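You operate a simulated robot arm through the tools that you are given. There is no shell and no other tool.

You run a simulated robot arm. Do the job below in one go: nothing can be reset, and whatever is moved stays where it is left.

## Task
Put things in order on the trough end of bench 2. At the end: the hold-down weight with the blue grip (marked "500 g") stands on top of the steel plate with the green lug; the small check weight (marked "250 g") stands where the hold-down weight with the blue grip stood; the packing block from the trough end of bench 2 stands on top of the white count label; the pin with the red head stands where the small check weight stood; whatever was shut is shut again. Leave all else as you found it, and nothing knocked over.

The check looks at the end state, three seconds after you hand in, the way a careful person would. Anything else that was tipped, shoved, dropped, spilled or broken makes it a failure.

## Robot
A 6-joint arm with a two-finger gripper, fixed in place. Base frame: the origin is at the foot of the arm, x ahead of it, y to its left, z up; the work surface is at about z = 0. Lengths are in mm, angles in degrees, forces in N, time in s.
With the tool pointing down near the work surface it reaches from about 180 to 480 mm from the base axis. Its first joint turns from -66.0 to 66.0 degrees. Payload 1.76 kg.
Tool frame: the origin (TCP) lies between the finger pads and is the grasp point; the fingertips stand 29 mm ahead of it; z points along the fingers, y is the line along which they close. The gripper opens to 82 mm; its body begins 58 mm behind the TCP.
Orientation is told as [roll, pitch, yaw] about the base's x, y, z axes, in that order, counted from this pose: with the fingers straight down and closing along the base's y, the tool's x points along the base's -x, its y along +y and its z along -z.

## Interface
- The arm moves only by the tool jog_arm. Its argument "moves" is a list of rows, each an object (a shift or turn left out is 0, a gripper value left out holds the last) with "claw": the finger opening in mm, from 0 to 82; "xyz": the shift along the tool's x, y, z in mm, a list of three; "rotation": the turn, a rotation vector about the tool's x, y, z in degrees, a list of three. In form: [{"claw": claw, "xyz": [x, y, z], "rotation": [rx, ry, rz]}, ...]. A call has 1 to 20 rows; each row shifts and turns the commanded pose from where the row before left it, along the tool's axes as they then stand. Each row takes 0.2 s and may step no farther than 50 mm and 8.6 degrees from the row before; otherwise, or with a gripper value out of range, the whole call is refused. A pose out of reach is approached as far as the arm can. The call stops where the force on the tool passes 40 N (or 10 N more than at its start, if that is more) or the arm is blocked; 0.2 s more then pass. Each finger travels about 203.5 mm/s and halts on what it meets, pressing with about 34 N; the grip force reading is that of the motor and also rises with nothing between the fingers. The clock runs only during rows and for 0.2 s after the last one: add rows that do not move to give the fingers time. The reply holds the time, the measured pose of the TCP, the force on the tool along the base axes, the opening and the grip force, in the units named above and with some noise, with the torque about the TCP (base axes, N m) and any sound that the robot's microphone picked up.
- Cameras (640 x 400 px; columns grow to the right, rows downward): "scene" is fixed at [52.8, 329.1, 430]; the picture's right is [-0.79, -0.61, 0.00], its down [-0.32, 0.42, -0.85] and it looks along [0.52, -0.67, -0.53] (base axes); focal length 237 px, centre (320, 200). "wrist" rides on the gripper at [79, 4, -89] in the tool frame; the picture's right is [-0.05, 1.00, 0.00], its down [-0.71, -0.04, -0.71] and it looks along [-0.71, -0.04, 0.71] (tool axes); focal length 256 px, centre (320, 200). There is no depth. A picture from a camera that has moved, and an enlarged one, comes with that camera's place and axes in the base frame and with its lens.
- snapshot(camera): a new picture of that camera. It takes no simulated time.
- zoom(camera, box): a new picture of the part [left, top, right, bottom] of that camera's present view, enlarged. It takes no simulated time.
- sign_off(): hands the job in; it is judged then, once.

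Nothing tells you positions but the pictures and the camera data. Unless the task says otherwise, let go and move clear before handing in.

The tools are called after "Call:" by a JSON object that holds its "api" and its "payload". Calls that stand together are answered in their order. jog_arm: Moves the arm, as the interface text tells. Its arguments: {"type":"object","properties":{"moves":{"type":"array"}},"required":["moves"]} The other tools are called the same way: snapshot (camera) takes a picture; zoom (camera, box) takes an enlarged picture of a part of a camera's view; sign_off () hands the job in.

At the start:

```text
time_s: 0.0
position: [306.9, -0.3, 298.2]
tcp_rot: [0.1, -0.1, -0.1]
contact_force: [-0.2, 0.0, -0.3]
moment: [0.03, 0.0, -0.01]
gripper_width: 82.1
grip_force: 0.1
```

scene: 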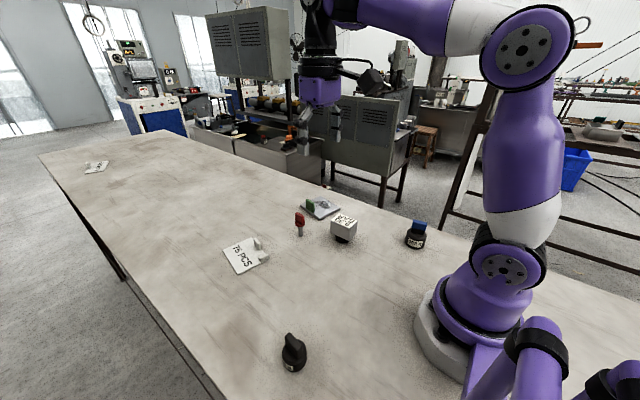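
wrist: 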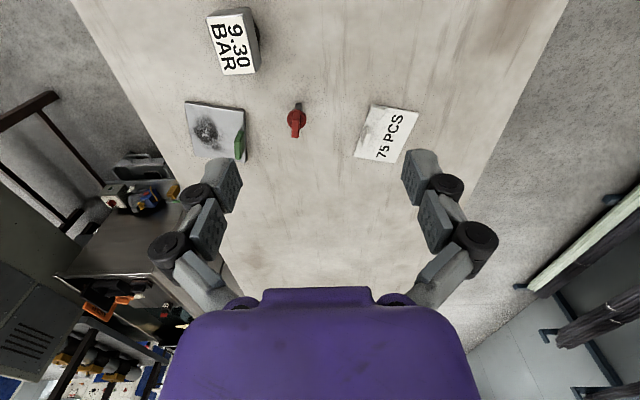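

I see a bench with a red-headed pin, a steel plate with a green lug, a label "75 PCS", a block "9.30 BAR", a blue-grip weight and a black weight. I'll zoom in to identify each before moving.

Call:
{"api": "zoom", "payload": {"camera": "scene", "box": [210, 170, 450, 320]}}

Call:
{"api": "zoom", "payload": {"camera": "scene", "box": [240, 310, 340, 390]}}

Call:
{"api": "zoom", "payload": {"camera": "scene", "box": [60, 140, 140, 190]}}

Call:
{"api": "zoom", "payload": {"camera": "wrist", "box": [160, 0, 460, 190]}}

Call:
{"api": "zoom", "payload": {"camera": "scene", "box": [290, 190, 370, 250]}}

Call:
{"api": "zoom", "payload": {"camera": "scene", "box": [390, 205, 450, 255]}}

```text
2.67 times, centred on (330, 245) of scene
camera zoom: at [52.8, 329.1, 430.0], right [-0.79, -0.61, 0.0], down [-0.32, 0.42, -0.85], along [0.52, -0.67, -0.53], focal length 632 px, centre (293, 80)
```

zoom: 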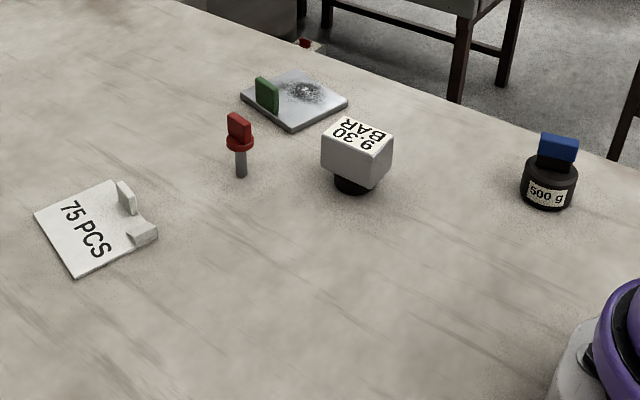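

```text
5.00 times, centred on (290, 350) of scene
camera zoom: at [52.8, 329.1, 430.0], right [-0.79, -0.61, 0.0], down [-0.32, 0.42, -0.85], along [0.52, -0.67, -0.53], focal length 1184 px, centre (470, -550)
```

zoom: 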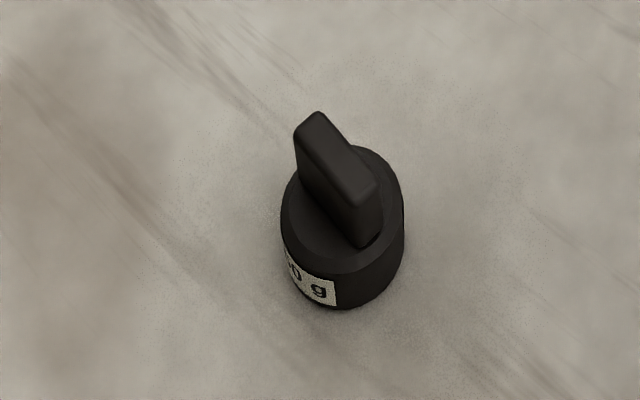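

```text
8.00 times, centred on (100, 165) of scene
camera zoom: at [52.8, 329.1, 430.0], right [-0.79, -0.61, 0.0], down [-0.32, 0.42, -0.85], along [0.52, -0.67, -0.53], focal length 1894 px, centre (2080, 480)
```

zoom: 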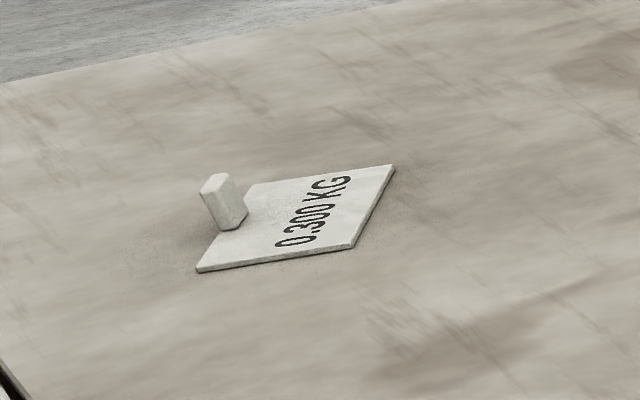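

```text
2.11 times, centred on (310, 95) of wrist
camera zoom: at [226.8, 4.7, 388.1], right [0.05, 1.0, 0.0], down [0.71, -0.04, 0.71], along [0.71, -0.04, -0.71], focal length 539 px, centre (341, 421)
```

zoom: 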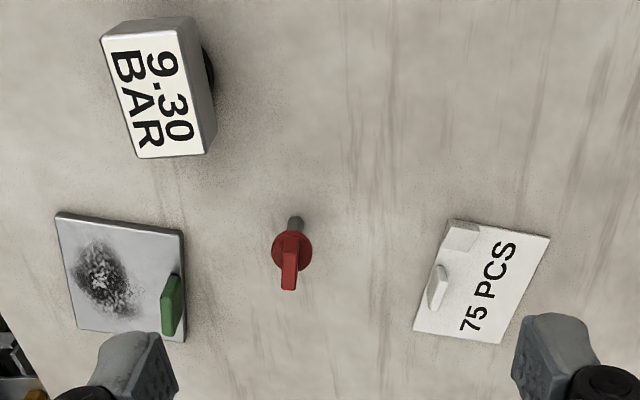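

```text
6.67 times, centred on (330, 220) of scene
camera zoom: at [52.8, 329.1, 430.0], right [-0.79, -0.61, 0.0], down [-0.32, 0.42, -0.85], along [0.52, -0.67, -0.53], focal length 1579 px, centre (253, 67)
```

zoom: 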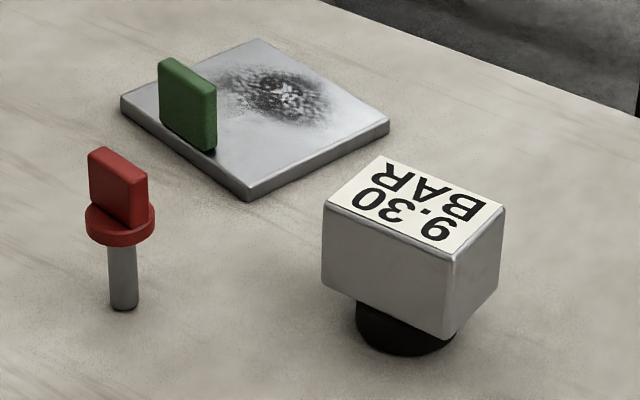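

```text
8.00 times, centred on (420, 230) of scene
camera zoom: at [52.8, 329.1, 430.0], right [-0.79, -0.61, 0.0], down [-0.32, 0.42, -0.85], along [0.52, -0.67, -0.53], focal length 1894 px, centre (-480, -40)
```

zoom: 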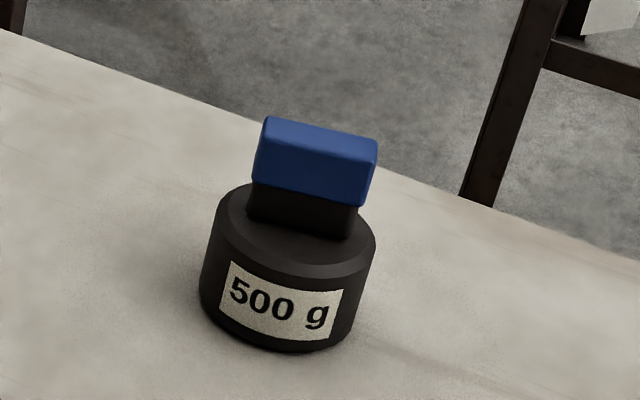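

The count label "75 PCS" has something small on or beside it, and the black weight's mark is only half seen. I'll look closer at those and at the surroundings before moving.

Call:
{"api": "zoom", "payload": {"camera": "scene", "box": [215, 230, 279, 280]}}

Call:
{"api": "zoom", "payload": {"camera": "scene", "box": [180, 60, 420, 210]}}

Call:
{"api": "zoom", "payload": {"camera": "scene", "box": [400, 220, 640, 400]}}

Call:
{"api": "zoom", "payload": {"camera": "wrist", "box": [345, 95, 425, 170]}}

Call:
{"api": "zoom", "payload": {"camera": "wrist", "box": [195, 0, 275, 90]}}

```text
8.00 times, centred on (247, 255) of scene
camera zoom: at [52.8, 329.1, 430.0], right [-0.79, -0.61, 0.0], down [-0.32, 0.42, -0.85], along [0.52, -0.67, -0.53], focal length 1894 px, centre (904, -240)
```

zoom: 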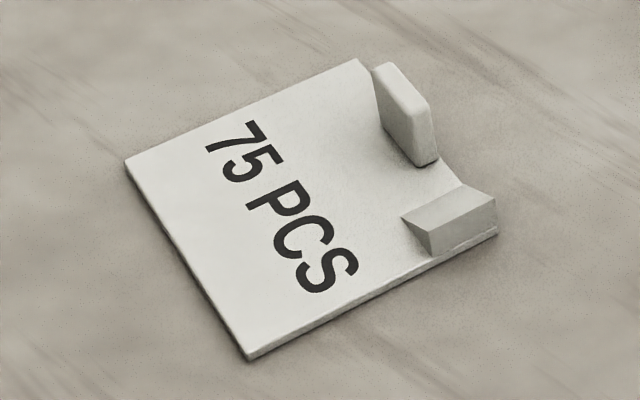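

```text
2.67 times, centred on (300, 135) of scene
camera zoom: at [52.8, 329.1, 430.0], right [-0.79, -0.61, 0.0], down [-0.32, 0.42, -0.85], along [0.52, -0.67, -0.53], focal length 632 px, centre (373, 373)
```

zoom: 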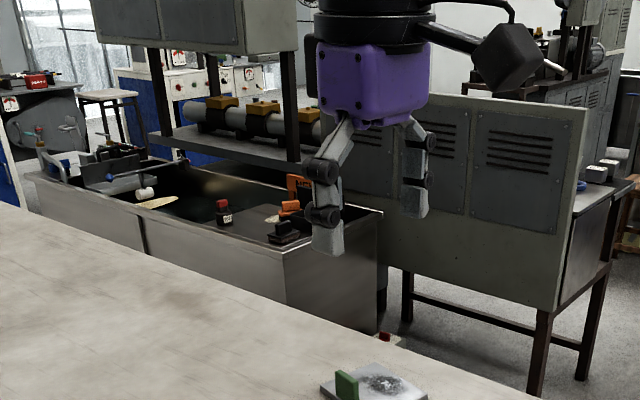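

```text
2.22 times, centred on (520, 310) of scene
camera zoom: at [52.8, 329.1, 430.0], right [-0.79, -0.61, 0.0], down [-0.32, 0.42, -0.85], along [0.52, -0.67, -0.53], focal length 526 px, centre (-124, -44)
```

zoom: 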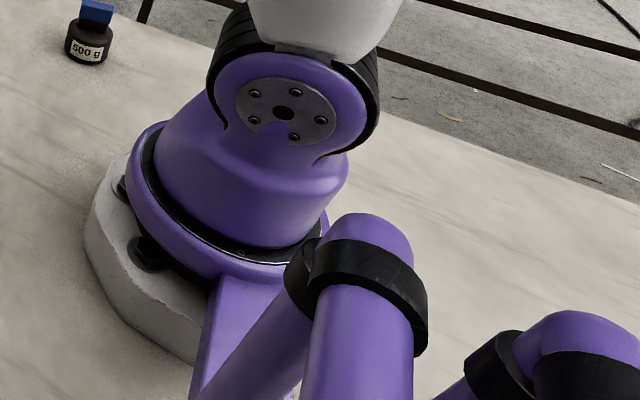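

```text
5.33 times, centred on (385, 132) of wrist
camera zoom: at [226.8, 4.7, 388.1], right [0.05, 1.0, 0.0], down [0.71, -0.04, 0.71], along [0.71, -0.04, -0.71], focal length 1365 px, centre (-27, 560)
```

zoom: 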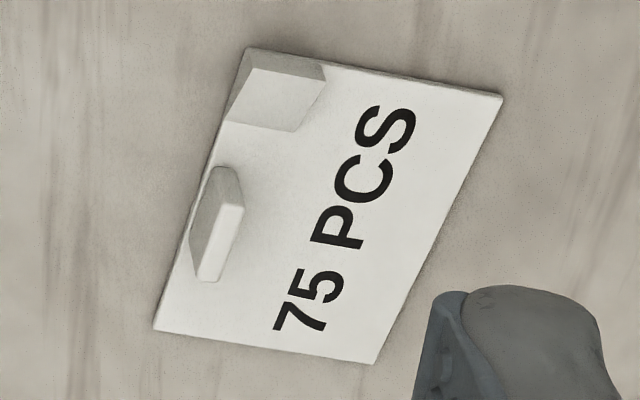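

```text
4.44 times, centred on (235, 45) of wrist
camera zoom: at [226.8, 4.7, 388.1], right [0.05, 1.0, 0.0], down [0.71, -0.04, 0.71], along [0.71, -0.04, -0.71], focal length 1138 px, centre (698, 889)
```

zoom: 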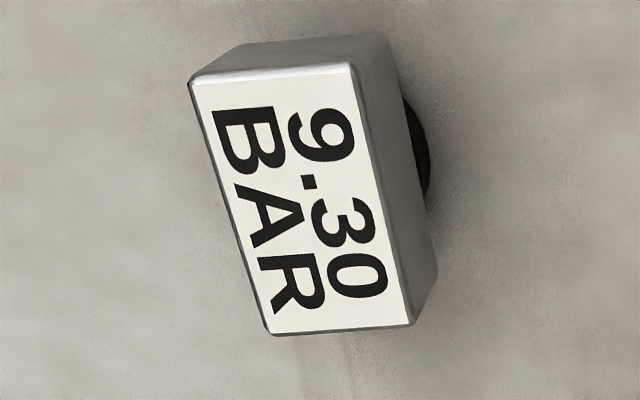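

The 500 g weight is at about (139,-189), the 250 g candidate at (202,207), the pin at (403,-36), the plate at (438,-172) and the count label at (460,107). No packing block is visible yet, so I'll swing the wrist camera over the left side of the bench, which the fixed camera doesn't show.

Call:
{"api": "jog_arm", "payload": {"moves": [{"rotation": [0, 0, -8.5]}, {"rotation": [0, 0, -8.5]}, {"rotation": [0, 0, -8.5]}, {"rotation": [0, 0, -8.5]}, {"rotation": [0, 0, -8.5]}, {"rotation": [0, 0, -8.5]}, {"rotation": [0, 0, -8.5]}, {"xyz": [-15.8, 39.3, 0]}, {"xyz": [-15.8, 39.3, 0]}, {"xyz": [-15.8, 39.3, 0]}, {"xyz": [-15.8, 39.3, 0]}, {"xyz": [-15.8, 39.3, 0]}, {"xyz": [-15.8, 39.3, 0]}]}}

Call:
{"api": "snapshot", "payload": {"camera": "wrist"}}

Call:
{"api": "snapshot", "payload": {"camera": "scene"}}

```text
time_s: 2.8
position: [151.2, 200.4, 297.2]
tcp_rot: [-0.1, 0.0, 59.5]
contact_force: [-0.3, -0.2, -0.3]
moment: [0.01, 0.02, 0.01]
gripper_width: 82.0
grip_force: 0.1
```

```text
taken
camera wrist: at [106.7, 135.7, 387.6], right [-0.83, 0.55, 0.0], down [0.39, 0.59, 0.71], along [0.39, 0.59, -0.71], focal length 256 px, centre (320, 200)
```

wrist: 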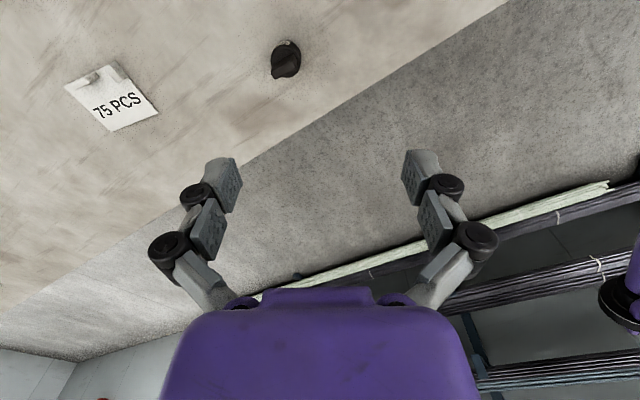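

```text
taken
```

scene: 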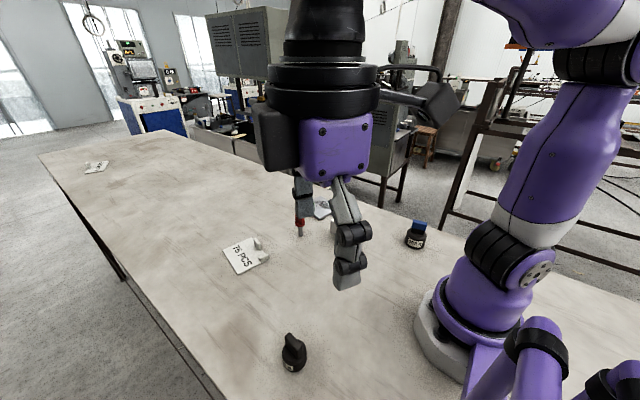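

The left side is empty apart from the dark weight and the count label. I'll zoom on both, then check the right side.

Call:
{"api": "zoom", "payload": {"camera": "wrist", "box": [60, 55, 170, 135]}}

Call:
{"api": "zoom", "payload": {"camera": "wrist", "box": [250, 25, 330, 85]}}

Call:
{"api": "jog_arm", "payload": {"moves": [{"xyz": [15.8, -39.3, 0]}, {"xyz": [15.8, -39.3, 0]}, {"xyz": [15.8, -39.3, 0]}, {"xyz": [15.8, -39.3, 0]}, {"xyz": [15.8, -39.3, 0]}, {"xyz": [15.8, -39.3, 0]}, {"rotation": [0, 0, 8.5]}, {"rotation": [0, 0, 8.5]}, {"rotation": [0, 0, 8.5]}, {"rotation": [0, 0, 8.5]}, {"rotation": [0, 0, 8.5]}, {"rotation": [0, 0, 8.5]}, {"rotation": [0, 0, 8.5]}, {"rotation": [0, 0, 8.5]}, {"rotation": [0, 0, 8.5]}, {"rotation": [0, 0, 8.5]}, {"rotation": [0, 0, 8.5]}, {"rotation": [0, 0, 8.5]}, {"rotation": [0, 0, 8.5]}, {"rotation": [0, 0, 8.5]}]}}

Call:
{"api": "snapshot", "payload": {"camera": "wrist"}}

```text
5.00 times, centred on (115, 95) of wrist
camera zoom: at [106.7, 135.7, 387.6], right [-0.83, 0.55, 0.0], down [0.39, 0.59, 0.71], along [0.39, 0.59, -0.71], focal length 1280 px, centre (1345, 725)
```

zoom: 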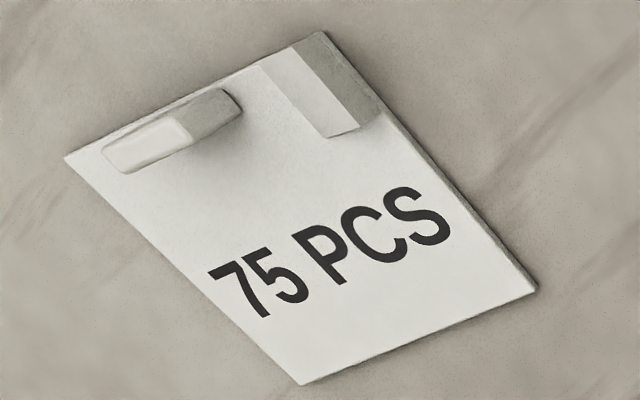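

```text
6.67 times, centred on (290, 55) of wrist
camera zoom: at [106.7, 135.7, 387.6], right [-0.83, 0.55, 0.0], down [0.39, 0.59, 0.71], along [0.39, 0.59, -0.71], focal length 1707 px, centre (520, 1167)
```

zoom: 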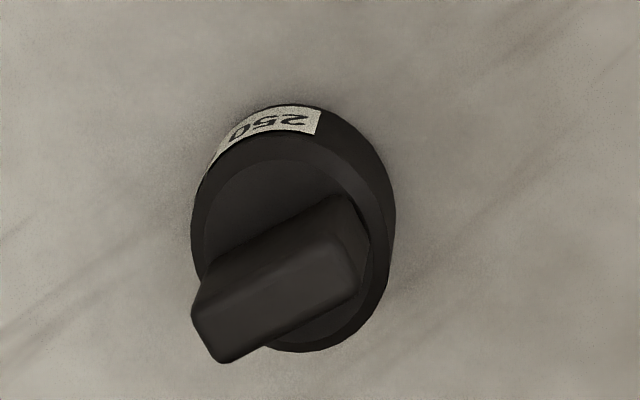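

```text
time_s: 7.0
position: [306.4, 0.5, 297.4]
tcp_rot: [0.1, 0.0, -59.8]
contact_force: [-0.1, -0.4, -0.1]
moment: [0.01, 0.0, 0.03]
gripper_width: 82.1
grip_force: 0.1
```

```text
taken
camera wrist: at [270.0, 71.6, 387.9], right [0.89, 0.46, 0.0], down [0.32, -0.63, 0.71], along [0.32, -0.63, -0.71], focal length 256 px, centre (320, 200)
```

wrist: 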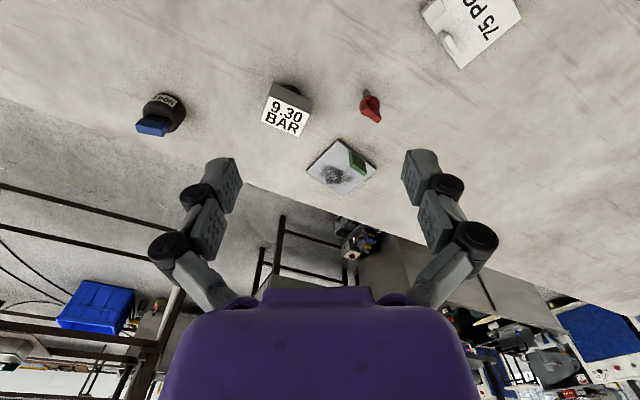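

The weight reads "250", so that one is confirmed. I still don't see a clear packing block, so I'll zoom on the gauge block and the right side.

Call:
{"api": "zoom", "payload": {"camera": "wrist", "box": [250, 70, 400, 200]}}

Call:
{"api": "zoom", "payload": {"camera": "wrist", "box": [110, 70, 210, 150]}}

Call:
{"api": "zoom", "payload": {"camera": "wrist", "box": [300, 190, 440, 290]}}

Call:
{"api": "zoom", "payload": {"camera": "scene", "box": [300, 170, 360, 210]}}

Call:
{"api": "zoom", "payload": {"camera": "scene", "box": [320, 205, 365, 250]}}

Call:
{"api": "snapshot", "payload": {"camera": "scene"}}

```text
3.08 times, centred on (325, 135) of wrist
camera zoom: at [270.0, 71.6, 387.9], right [0.89, 0.46, 0.0], down [0.32, -0.63, 0.71], along [0.32, -0.63, -0.71], focal length 788 px, centre (305, 400)
```

zoom: 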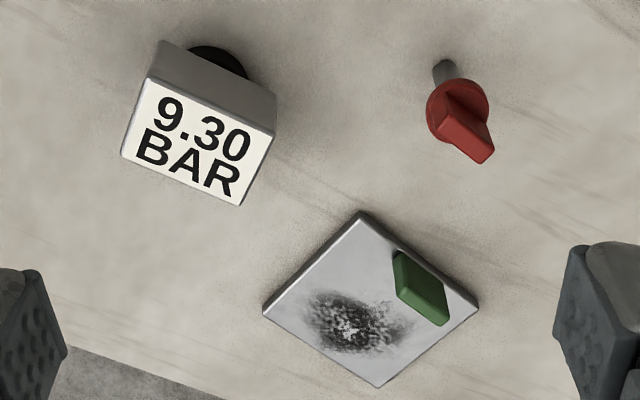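

```text
5.00 times, centred on (160, 110) of wrist
camera zoom: at [270.0, 71.6, 387.9], right [0.89, 0.46, 0.0], down [0.32, -0.63, 0.71], along [0.32, -0.63, -0.71], focal length 1280 px, centre (1120, 650)
```

zoom: 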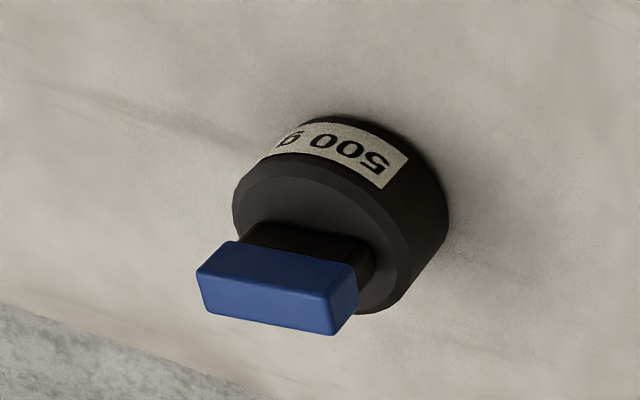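

```text
4.00 times, centred on (370, 240) of wrist
camera zoom: at [270.0, 71.6, 387.9], right [0.89, 0.46, 0.0], down [0.32, -0.63, 0.71], along [0.32, -0.63, -0.71], focal length 1024 px, centre (120, 40)
```

zoom: 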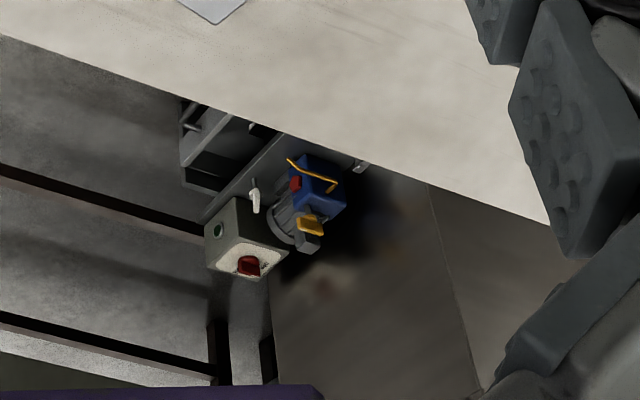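

```text
10.00 times, centred on (330, 190) of scene
camera zoom: at [52.8, 329.1, 430.0], right [-0.79, -0.61, 0.0], down [-0.32, 0.42, -0.85], along [0.52, -0.67, -0.53], focal length 2368 px, centre (220, 300)
```

zoom: 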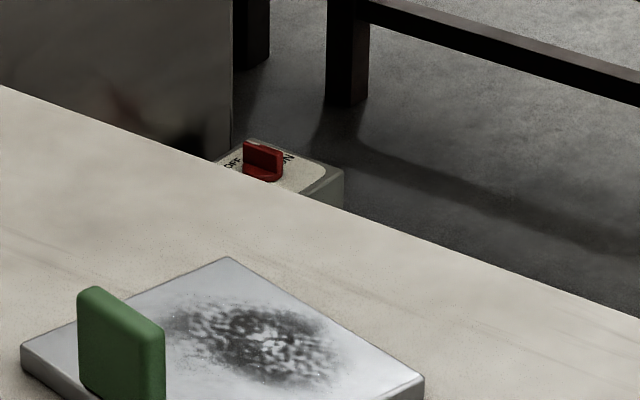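

```text
8.89 times, centred on (342, 228) of scene
camera zoom: at [52.8, 329.1, 430.0], right [-0.79, -0.61, 0.0], down [-0.32, 0.42, -0.85], along [0.52, -0.67, -0.53], focal length 2105 px, centre (120, -44)
```

zoom: 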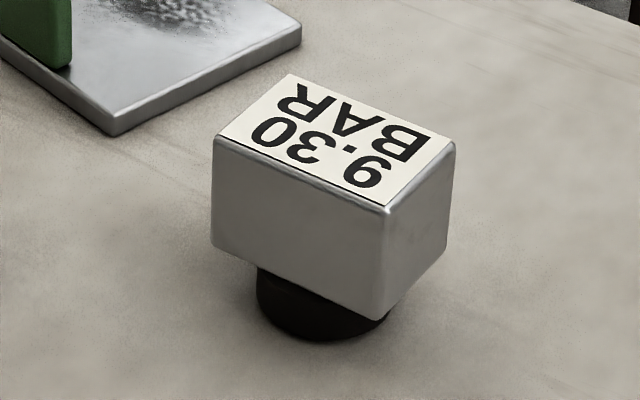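

```text
taken
```

scene: 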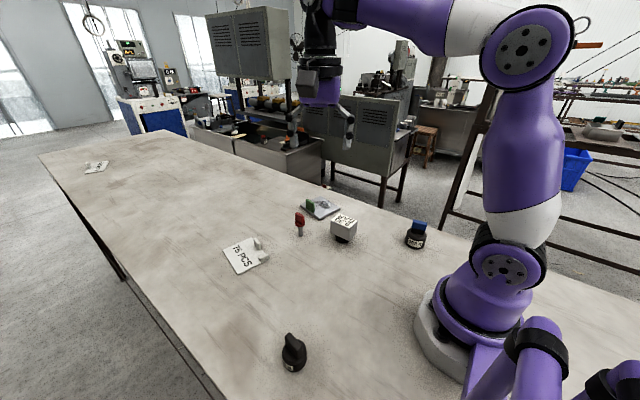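

Everything is identified except the packing block. The candidates are the "9.30 BAR" item and the small wedge on the label, so I'll look at both from close and low before touching anything.

Call:
{"api": "jog_arm", "payload": {"moves": [{"rotation": [0, 0, 8.5]}, {"rotation": [0, 0, 8.5]}, {"rotation": [0, 0, 8.5]}, {"xyz": [0, 0, 50]}, {"xyz": [0, 0, 50]}, {"xyz": [0, 0, 50]}, {"xyz": [0, 0, 50]}]}}

Call:
{"api": "snapshot", "payload": {"camera": "wrist"}}

```text
time_s: 8.6
position: [307.6, -0.8, 95.0]
tcp_rot: [0.1, 0.0, -84.9]
contact_force: [-0.6, 0.9, 0.2]
moment: [0.0, -0.01, -0.04]
gripper_width: 81.6
grip_force: 0.1
```

```text
taken
camera wrist: at [303.5, 80.3, 186.3], right [1.0, 0.03, 0.0], down [0.02, -0.71, 0.71], along [0.02, -0.71, -0.71], focal length 256 px, centre (320, 200)
```

wrist: 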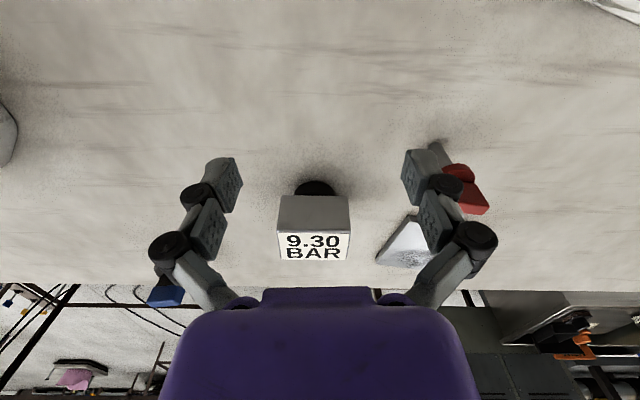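

Call:
{"api": "zoom", "payload": {"camera": "wrist", "box": [250, 160, 380, 280]}}

Call:
{"api": "zoom", "payload": {"camera": "wrist", "box": [0, 270, 200, 400]}}

Call:
{"api": "zoom", "payload": {"camera": "wrist", "box": [370, 130, 500, 280]}}

```text
3.33 times, centred on (315, 220) of wrist
camera zoom: at [303.5, 80.3, 186.3], right [1.0, 0.03, 0.0], down [0.02, -0.71, 0.71], along [0.02, -0.71, -0.71], focal length 853 px, centre (337, 133)
```

zoom: 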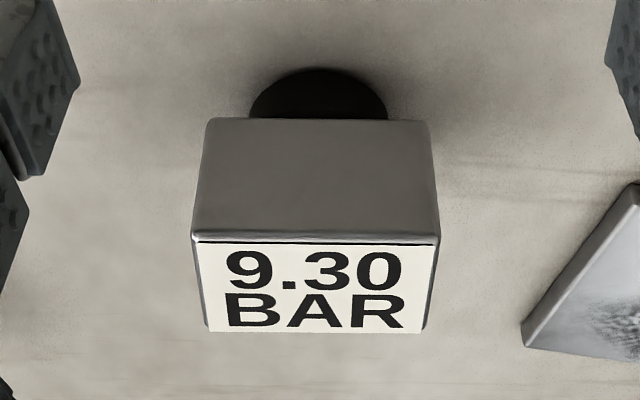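

```text
3.08 times, centred on (100, 335) of wrist
camera zoom: at [303.5, 80.3, 186.3], right [1.0, 0.03, 0.0], down [0.02, -0.71, 0.71], along [0.02, -0.71, -0.71], focal length 788 px, centre (997, -215)
```

zoom: 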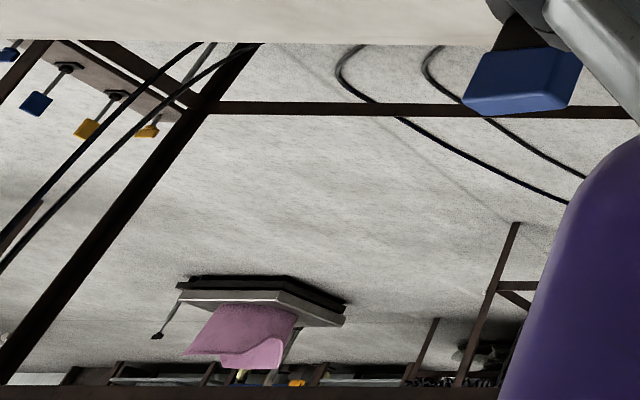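

```text
2.67 times, centred on (435, 205) of wrist
camera zoom: at [303.5, 80.3, 186.3], right [1.0, 0.03, 0.0], down [0.02, -0.71, 0.71], along [0.02, -0.71, -0.71], focal length 683 px, centre (13, 187)
```

zoom: 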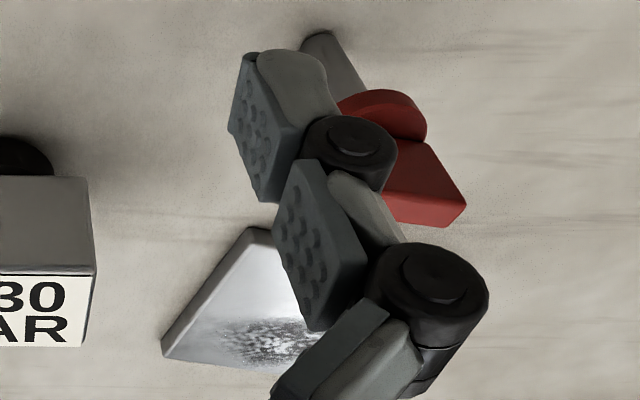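

The BAR item is a metal box with a reading, standing on a black round foot, so it looks like a gauge. Next I'll take a close look at the count label and the wedge on it.

Call:
{"api": "jog_arm", "payload": {"moves": [{"xyz": [0, 0, -40]}, {"rotation": [0, 0, -8.5]}, {"rotation": [0, 0, -8.5]}, {"rotation": [0, 0, -8.5]}, {"rotation": [0, 0, -8.5]}, {"rotation": [0, 0, -8.5]}, {"rotation": [0, 0, -8.5]}, {"rotation": [0, 0, -8.5]}, {"rotation": [0, 0, -8.5]}, {"rotation": [0, 0, -8.5]}, {"rotation": [0, 0, -8.5]}, {"xyz": [-12, 35, 0]}, {"xyz": [-12, 35, 0]}, {"xyz": [-12, 30, 15]}]}}

Call:
{"api": "snapshot", "payload": {"camera": "wrist"}}

```text
time_s: 11.6
position: [344.8, 98.7, 123.4]
tcp_rot: [0.0, 0.0, -0.1]
contact_force: [-0.6, -0.4, -0.4]
moment: [0.0, -0.03, 0.0]
gripper_width: 82.0
grip_force: 0.1
```

```text
taken
camera wrist: at [263.6, 104.5, 213.6], right [0.05, 1.0, 0.0], down [0.71, -0.04, 0.71], along [0.71, -0.04, -0.71], focal length 256 px, centre (320, 200)
```

wrist: 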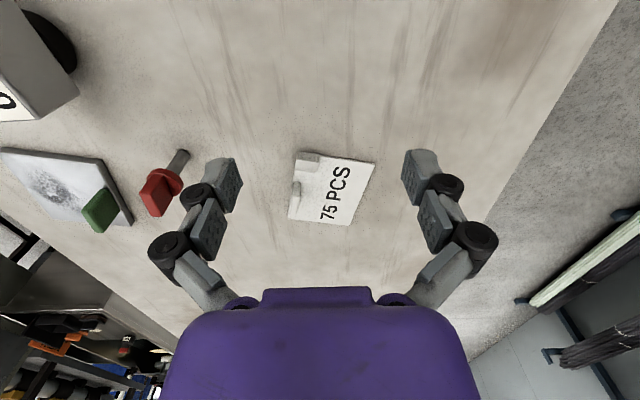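

Call:
{"api": "zoom", "payload": {"camera": "wrist", "box": [275, 135, 395, 240]}}

Call:
{"api": "zoom", "payload": {"camera": "wrist", "box": [0, 130, 210, 250]}}

Call:
{"api": "zoom", "payload": {"camera": "wrist", "box": [0, 0, 120, 130]}}

Call:
{"api": "snapshot", "payload": {"camera": "scene"}}

```text
3.81 times, centred on (335, 188) of wrist
camera zoom: at [263.6, 104.5, 213.6], right [0.05, 1.0, 0.0], down [0.71, -0.04, 0.71], along [0.71, -0.04, -0.71], focal length 975 px, centre (263, 248)
```

zoom: 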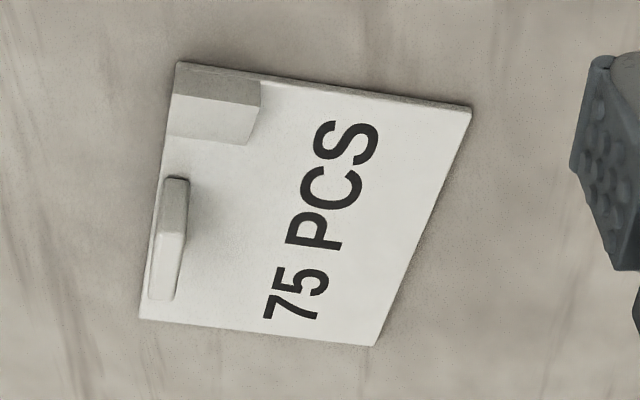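

```text
3.05 times, centred on (105, 190) of wrist
camera zoom: at [263.6, 104.5, 213.6], right [0.05, 1.0, 0.0], down [0.71, -0.04, 0.71], along [0.71, -0.04, -0.71], focal length 780 px, centre (975, 230)
```

zoom: 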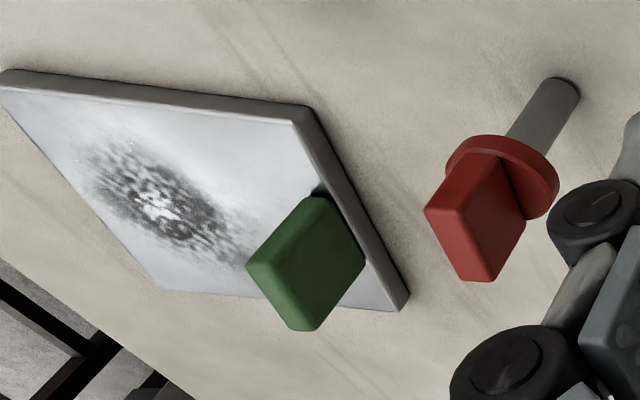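

```text
3.08 times, centred on (60, 65) of wrist
camera zoom: at [263.6, 104.5, 213.6], right [0.05, 1.0, 0.0], down [0.71, -0.04, 0.71], along [0.71, -0.04, -0.71], focal length 788 px, centre (1120, 615)
```

zoom: 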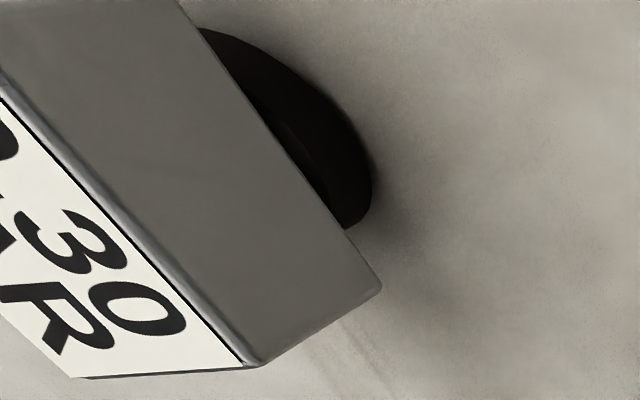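

```text
taken
```

scene: 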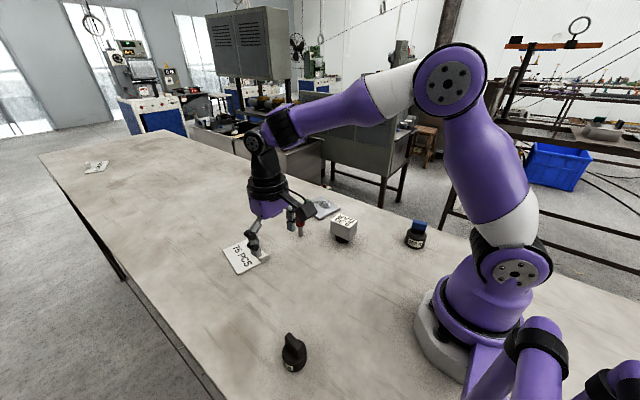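

The wedge is a small white box about 22x12x13 mm, flush in the label's corner. Before deciding what the packing block is, I'll search the rest of the bench and the surroundings for anything I missed.

Call:
{"api": "zoom", "payload": {"camera": "scene", "box": [30, 120, 190, 220]}}

Call:
{"api": "zoom", "payload": {"camera": "scene", "box": [160, 130, 320, 230]}}

Call:
{"api": "zoom", "payload": {"camera": "scene", "box": [130, 270, 338, 400]}}

Call:
{"api": "zoom", "payload": {"camera": "scene", "box": [330, 230, 490, 400]}}

Call:
{"api": "zoom", "payload": {"camera": "scene", "box": [480, 180, 640, 290]}}

Call:
{"api": "zoom", "payload": {"camera": "scene", "box": [440, 290, 640, 400]}}

```text
4.00 times, centred on (110, 170) of scene
camera zoom: at [52.8, 329.1, 430.0], right [-0.79, -0.61, 0.0], down [-0.32, 0.42, -0.85], along [0.52, -0.67, -0.53], focal length 947 px, centre (1160, 320)
```

zoom: 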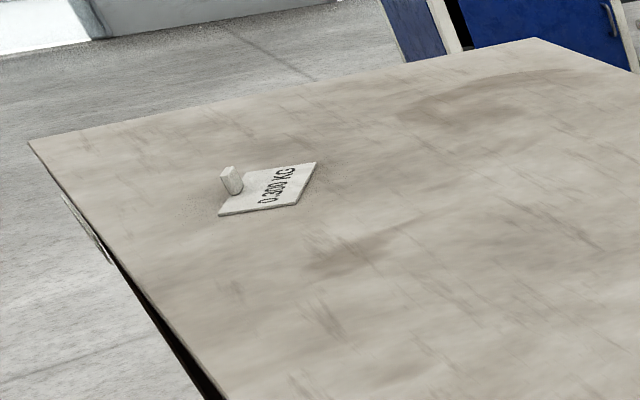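

```text
4.00 times, centred on (240, 180) of scene
camera zoom: at [52.8, 329.1, 430.0], right [-0.79, -0.61, 0.0], down [-0.32, 0.42, -0.85], along [0.52, -0.67, -0.53], focal length 947 px, centre (640, 280)
```

zoom: 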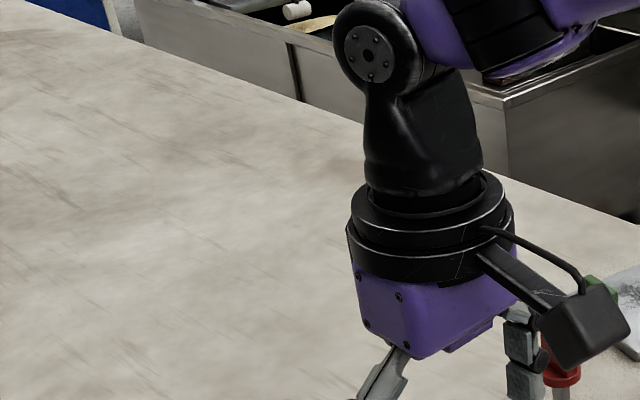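

```text
3.08 times, centred on (234, 335) of scene
camera zoom: at [52.8, 329.1, 430.0], right [-0.79, -0.61, 0.0], down [-0.32, 0.42, -0.85], along [0.52, -0.67, -0.53], focal length 729 px, centre (585, -215)
```

zoom: 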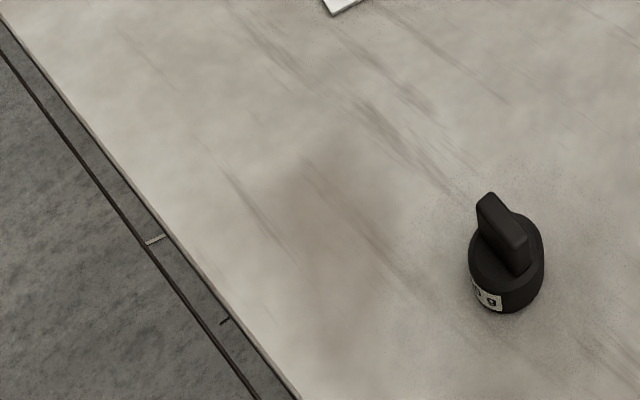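

```text
2.35 times, centred on (410, 315) of scene
camera zoom: at [52.8, 329.1, 430.0], right [-0.79, -0.61, 0.0], down [-0.32, 0.42, -0.85], along [0.52, -0.67, -0.53], focal length 557 px, centre (108, -71)
```

zoom: 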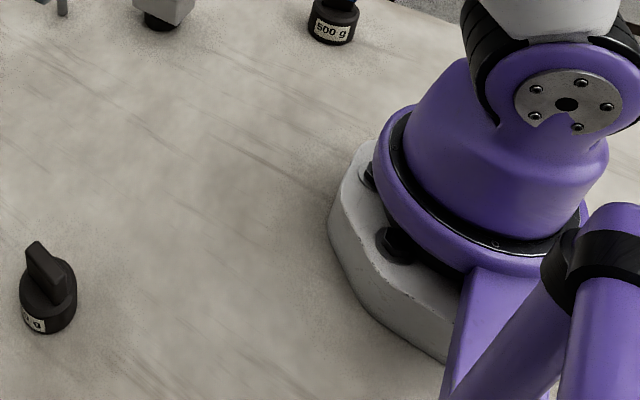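

```text
3.64 times, centred on (560, 235) of scene
camera zoom: at [52.8, 329.1, 430.0], right [-0.79, -0.61, 0.0], down [-0.32, 0.42, -0.85], along [0.52, -0.67, -0.53], focal length 861 px, centre (-553, 73)
```

zoom: 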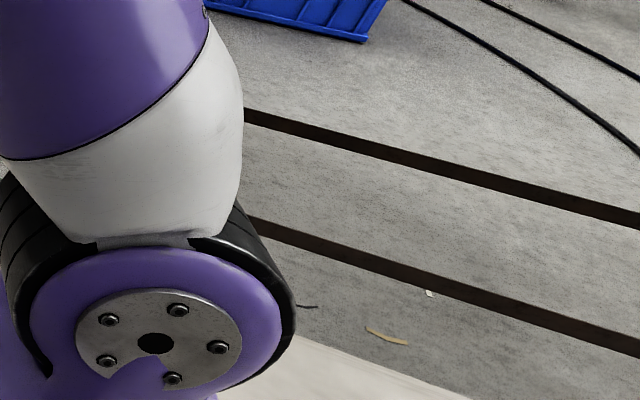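

```text
3.20 times, centred on (540, 345) of scene
camera zoom: at [52.8, 329.1, 430.0], right [-0.79, -0.61, 0.0], down [-0.32, 0.42, -0.85], along [0.52, -0.67, -0.53], focal length 758 px, centre (-384, -264)
```

zoom: 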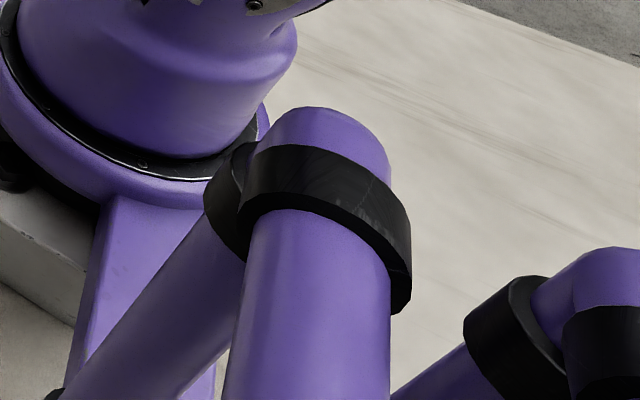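

No separate block is visible anywhere. It may be hidden under or inside something, such as the BAR box, so I'll look at that item level with the bench.

Call:
{"api": "jog_arm", "payload": {"moves": [{"xyz": [22, -34, 0]}, {"xyz": [22, -34, 0]}, {"rotation": [0, 0, 8.5]}, {"rotation": [0, 0, 8.5]}, {"rotation": [0, 0, 8.5]}, {"rotation": [0, 0, 8.5]}, {"rotation": [0, 0, 8.5]}, {"rotation": [0, 0, 8.5]}, {"rotation": [0, 0, 8.5]}, {"rotation": [0, 0, 8.5]}, {"rotation": [0, 0, 8.5]}, {"rotation": [0, 0, 8.5]}, {"xyz": [0, 0, 45]}, {"rotation": [0, -8.5, 0]}, {"rotation": [0, -8.5, 0]}, {"rotation": [0, -8.5, 0]}, {"rotation": [0, -8.5, 0]}]}}

Call:
{"api": "snapshot", "payload": {"camera": "wrist"}}

```text
time_s: 15.2
position: [298.7, 30.8, 78.3]
tcp_rot: [0.1, -34.0, -85.1]
contact_force: [-0.1, -0.1, -0.5]
moment: [-0.01, -0.01, 0.01]
gripper_width: 82.2
grip_force: 0.1
```

```text
taken
camera wrist: at [292.0, 147.5, 108.5], right [1.0, 0.04, 0.03], down [-0.02, -0.19, 0.98], along [0.05, -0.98, -0.19], focal length 256 px, centre (320, 200)
```

wrist: 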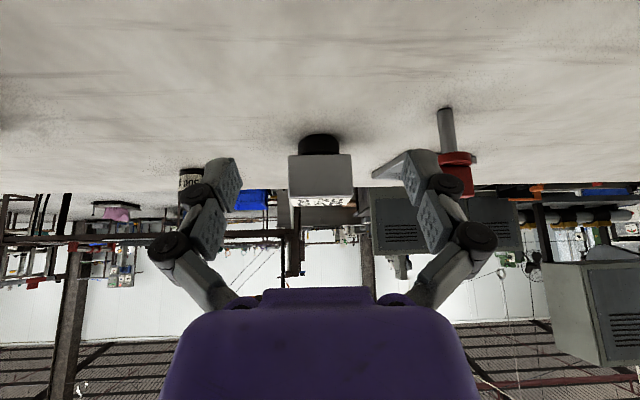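

Call:
{"api": "zoom", "payload": {"camera": "wrist", "box": [270, 115, 375, 220]}}

Call:
{"api": "zoom", "payload": {"camera": "wrist", "box": [360, 90, 500, 220]}}

Call:
{"api": "zoom", "payload": {"camera": "wrist", "box": [80, 140, 280, 290]}}

```text
3.81 times, centred on (322, 168) of wrist
camera zoom: at [292.0, 147.5, 108.5], right [1.0, 0.04, 0.03], down [-0.02, -0.19, 0.98], along [0.05, -0.98, -0.19], focal length 975 px, centre (310, 324)
```

zoom: 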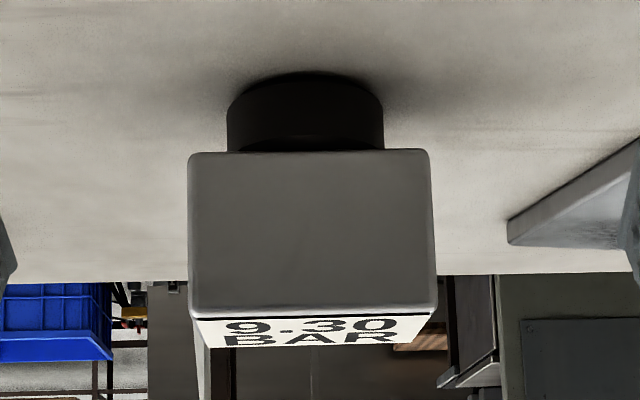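

```text
3.08 times, centred on (430, 155) of wrist
camera zoom: at [292.0, 147.5, 108.5], right [1.0, 0.04, 0.03], down [-0.02, -0.19, 0.98], along [0.05, -0.98, -0.19], focal length 788 px, centre (-18, 338)
```

zoom: 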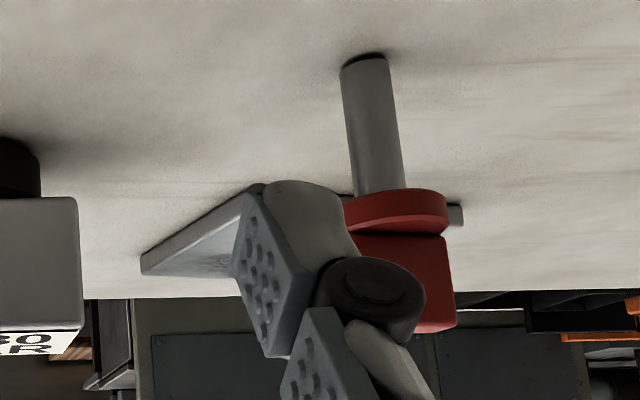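

```text
2.67 times, centred on (180, 215) of wrist
camera zoom: at [292.0, 147.5, 108.5], right [1.0, 0.04, 0.03], down [-0.02, -0.19, 0.98], along [0.05, -0.98, -0.19], focal length 683 px, centre (693, 160)
```

zoom: 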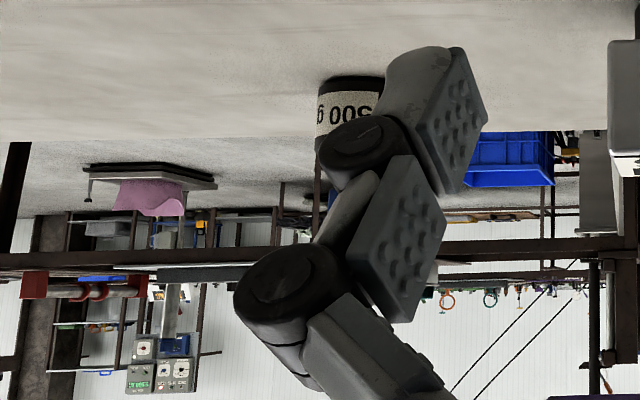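

The BAR item looks like a gauge with a plain foot, with no seam or opening visible. I'll look at the label and its corner block from a low angle.

Call:
{"api": "jog_arm", "payload": {"moves": [{"xyz": [-28, 0, -41.5]}, {"rotation": [-4.75, 0, -7.05]}, {"rotation": [-4.75, 0, -7.05]}, {"rotation": [-4.75, 0, -7.05]}, {"rotation": [-4.75, 0, -7.05]}, {"rotation": [-4.75, 0, -7.05]}, {"rotation": [-4.75, 0, -7.05]}, {"rotation": [-4.75, 0, -7.05]}, {"rotation": [-4.75, 0, -7.05]}, {"rotation": [-4.75, 0, -7.05]}, {"rotation": [-4.75, 0, -7.05]}, {"xyz": [-10.7, 21.3, 26.5]}, {"xyz": [-10.7, 21.3, 26.5]}, {"xyz": [-10.7, 21.3, 26.5]}]}}

Call:
{"api": "snapshot", "payload": {"camera": "wrist"}}

Call:
{"api": "zoom", "payload": {"camera": "wrist", "box": [240, 90, 400, 190]}}

```text
time_s: 18.2
position: [369.8, 95.6, 76.1]
tcp_rot: [0.0, -34.1, 0.1]
contact_force: [1.1, 1.2, 0.6]
moment: [-0.02, 0.02, -0.02]
gripper_width: 82.0
grip_force: 0.1
```

```text
taken
camera wrist: at [253.6, 101.2, 108.3], right [0.04, 1.0, 0.03], down [0.19, -0.04, 0.98], along [0.98, -0.04, -0.19], focal length 256 px, centre (320, 200)
```

wrist: 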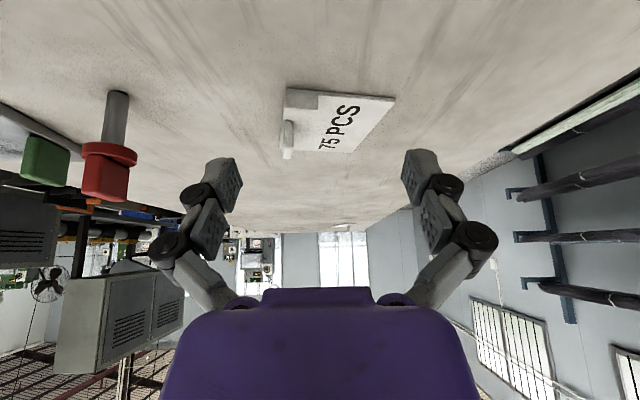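

```text
4.00 times, centred on (320, 140) of wrist
camera zoom: at [253.6, 101.2, 108.3], right [0.04, 1.0, 0.03], down [0.19, -0.04, 0.98], along [0.98, -0.04, -0.19], focal length 1024 px, centre (320, 440)
```

zoom: 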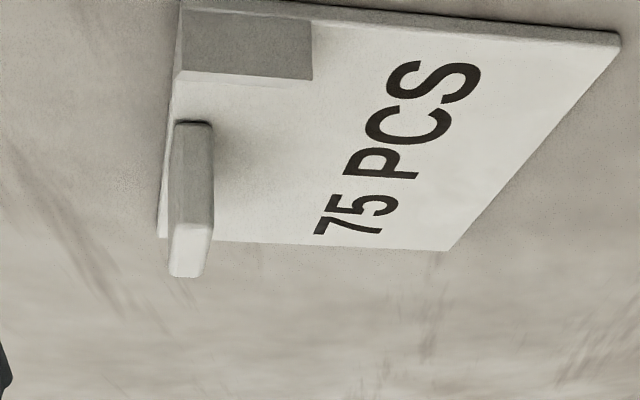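

The corner block is a plain, sharp-edged white box resting flush on the label's corner. The far "0.300 KG" label may carry a similar block, so I'll zoom on it to compare.

Call:
{"api": "zoom", "payload": {"camera": "scene", "box": [80, 155, 115, 178]}}

Call:
{"api": "zoom", "payload": {"camera": "wrist", "box": [310, 210, 370, 245]}}

Call:
{"api": "zoom", "payload": {"camera": "wrist", "box": [270, 80, 330, 125]}}

Call:
{"api": "zoom", "payload": {"camera": "scene", "box": [220, 230, 280, 280]}}

```text
16.00 times, centred on (98, 166) of scene
camera zoom: at [52.8, 329.1, 430.0], right [-0.79, -0.61, 0.0], down [-0.32, 0.42, -0.85], along [0.52, -0.67, -0.53], focal length 3789 px, centre (3880, 736)
```

zoom: 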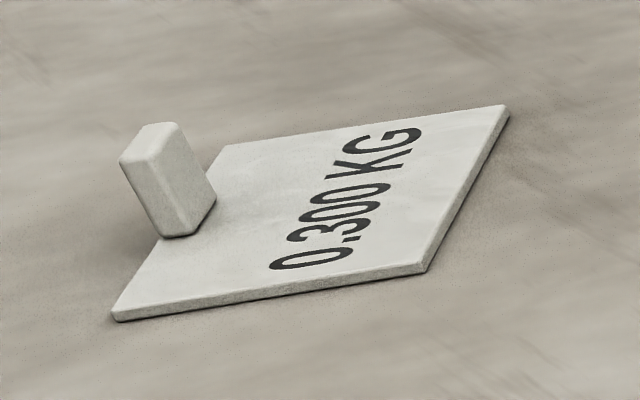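

```text
10.67 times, centred on (340, 228) of wrist
camera zoom: at [253.6, 101.2, 108.3], right [0.04, 1.0, 0.03], down [0.19, -0.04, 0.98], along [0.98, -0.04, -0.19], focal length 2730 px, centre (107, -93)
```

zoom: 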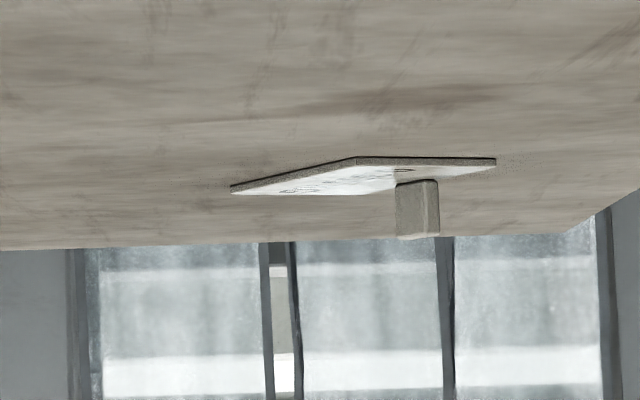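

```text
8.89 times, centred on (300, 102) of wrist
camera zoom: at [253.6, 101.2, 108.3], right [0.04, 1.0, 0.03], down [0.19, -0.04, 0.98], along [0.98, -0.04, -0.19], focal length 2276 px, centre (498, 1067)
```

zoom: 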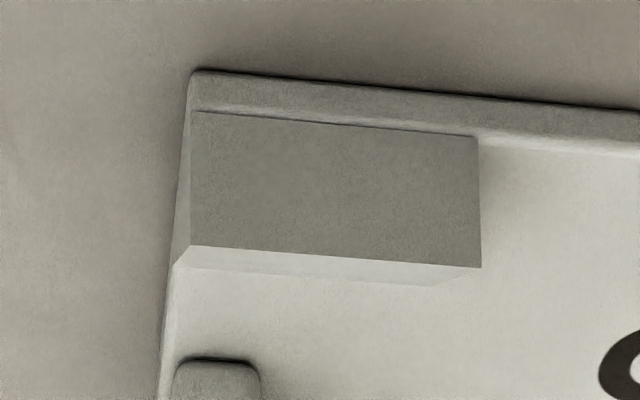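

```text
8.00 times, centred on (250, 255) of scene
camera zoom: at [52.8, 329.1, 430.0], right [-0.79, -0.61, 0.0], down [-0.32, 0.42, -0.85], along [0.52, -0.67, -0.53], focal length 1894 px, centre (880, -240)
```

zoom: 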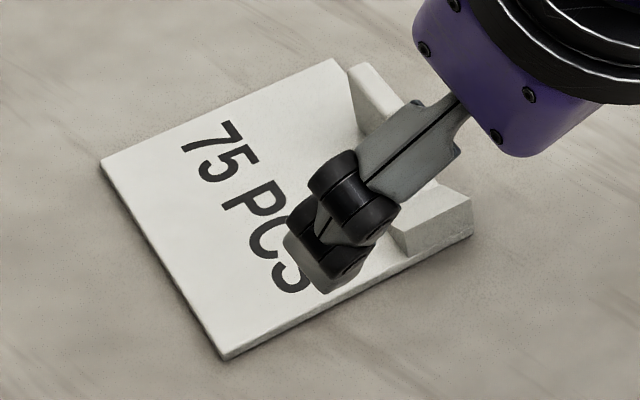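

I find no free-standing packing block in view, so it may be hidden. The BAR box on its round foot is the only thing large enough to hide something. I'll go above it, pin down its position, and check gently whether the box lifts separately.

Call:
{"api": "jog_arm", "payload": {"moves": [{"xyz": [-28, 0, -41.5]}, {"rotation": [0, 8.5, 0]}, {"rotation": [0, 8.5, 0]}, {"rotation": [0, 8.5, 0]}, {"rotation": [0, 8.5, 0]}, {"xyz": [12.8, -39, -6.8]}, {"xyz": [12.8, -39, -6.8]}, {"xyz": [12.8, -39, -6.8]}, {"xyz": [12.8, -39, -6.8]}, {"xyz": [12.8, -39, -6.8]}]}}

Call:
{"api": "snapshot", "payload": {"camera": "wrist"}}

Call:
{"api": "snapshot", "payload": {"camera": "scene"}}

```text
time_s: 20.4
position: [307.5, -99.1, 165.8]
tcp_rot: [0.0, -0.1, 0.0]
contact_force: [-0.3, 0.7, -0.2]
moment: [0.02, 0.04, -0.02]
gripper_width: 81.8
grip_force: 0.0
```

```text
taken
camera wrist: at [226.8, -93.6, 255.2], right [0.05, 1.0, 0.0], down [0.71, -0.04, 0.71], along [0.71, -0.04, -0.71], focal length 256 px, centre (320, 200)
```

wrist: 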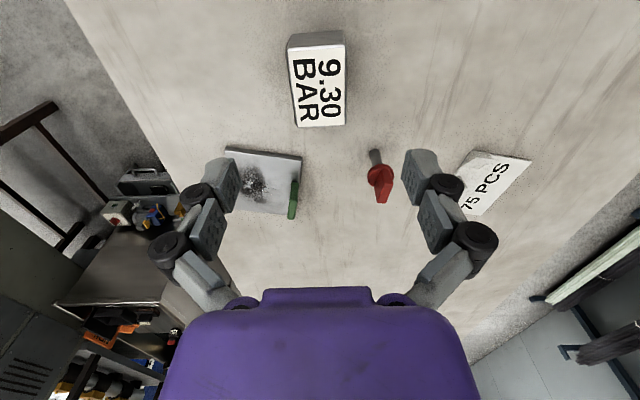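

```text
taken
```

scene: 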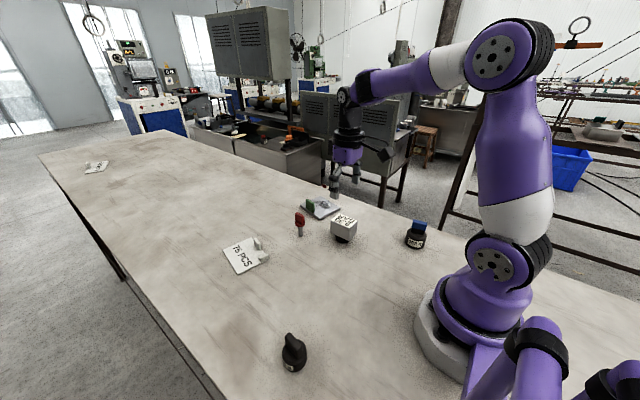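

Call:
{"api": "zoom", "payload": {"camera": "wrist", "box": [265, 15, 375, 140]}}

Call:
{"api": "zoom", "payload": {"camera": "wrist", "box": [200, 130, 410, 230]}}

```text
3.20 times, centred on (320, 78) of wrist
camera zoom: at [226.8, -93.6, 255.2], right [0.05, 1.0, 0.0], down [0.71, -0.04, 0.71], along [0.71, -0.04, -0.71], focal length 819 px, centre (320, 592)
```

zoom: 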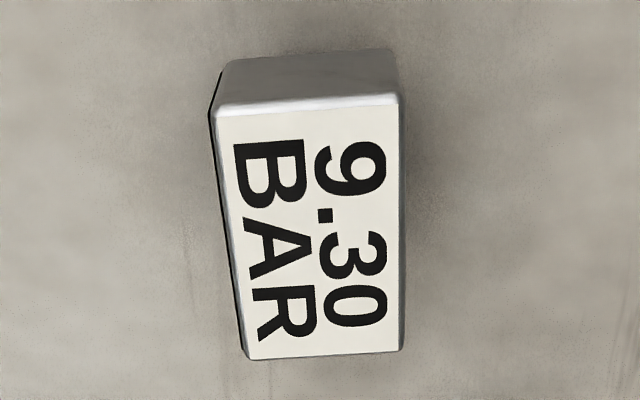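

```text
3.05 times, centred on (305, 180) of wrist
camera zoom: at [226.8, -93.6, 255.2], right [0.05, 1.0, 0.0], down [0.71, -0.04, 0.71], along [0.71, -0.04, -0.71], focal length 780 px, centre (366, 261)
```

zoom: 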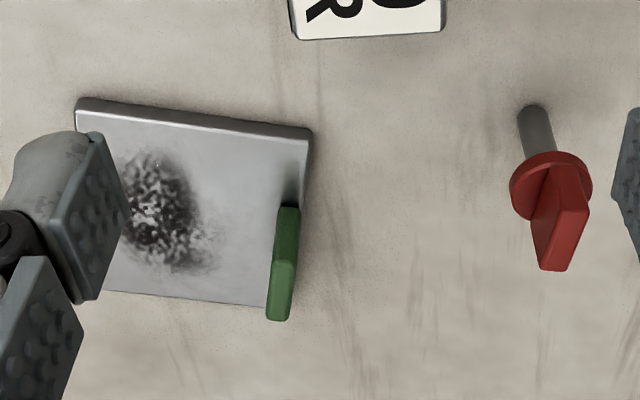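

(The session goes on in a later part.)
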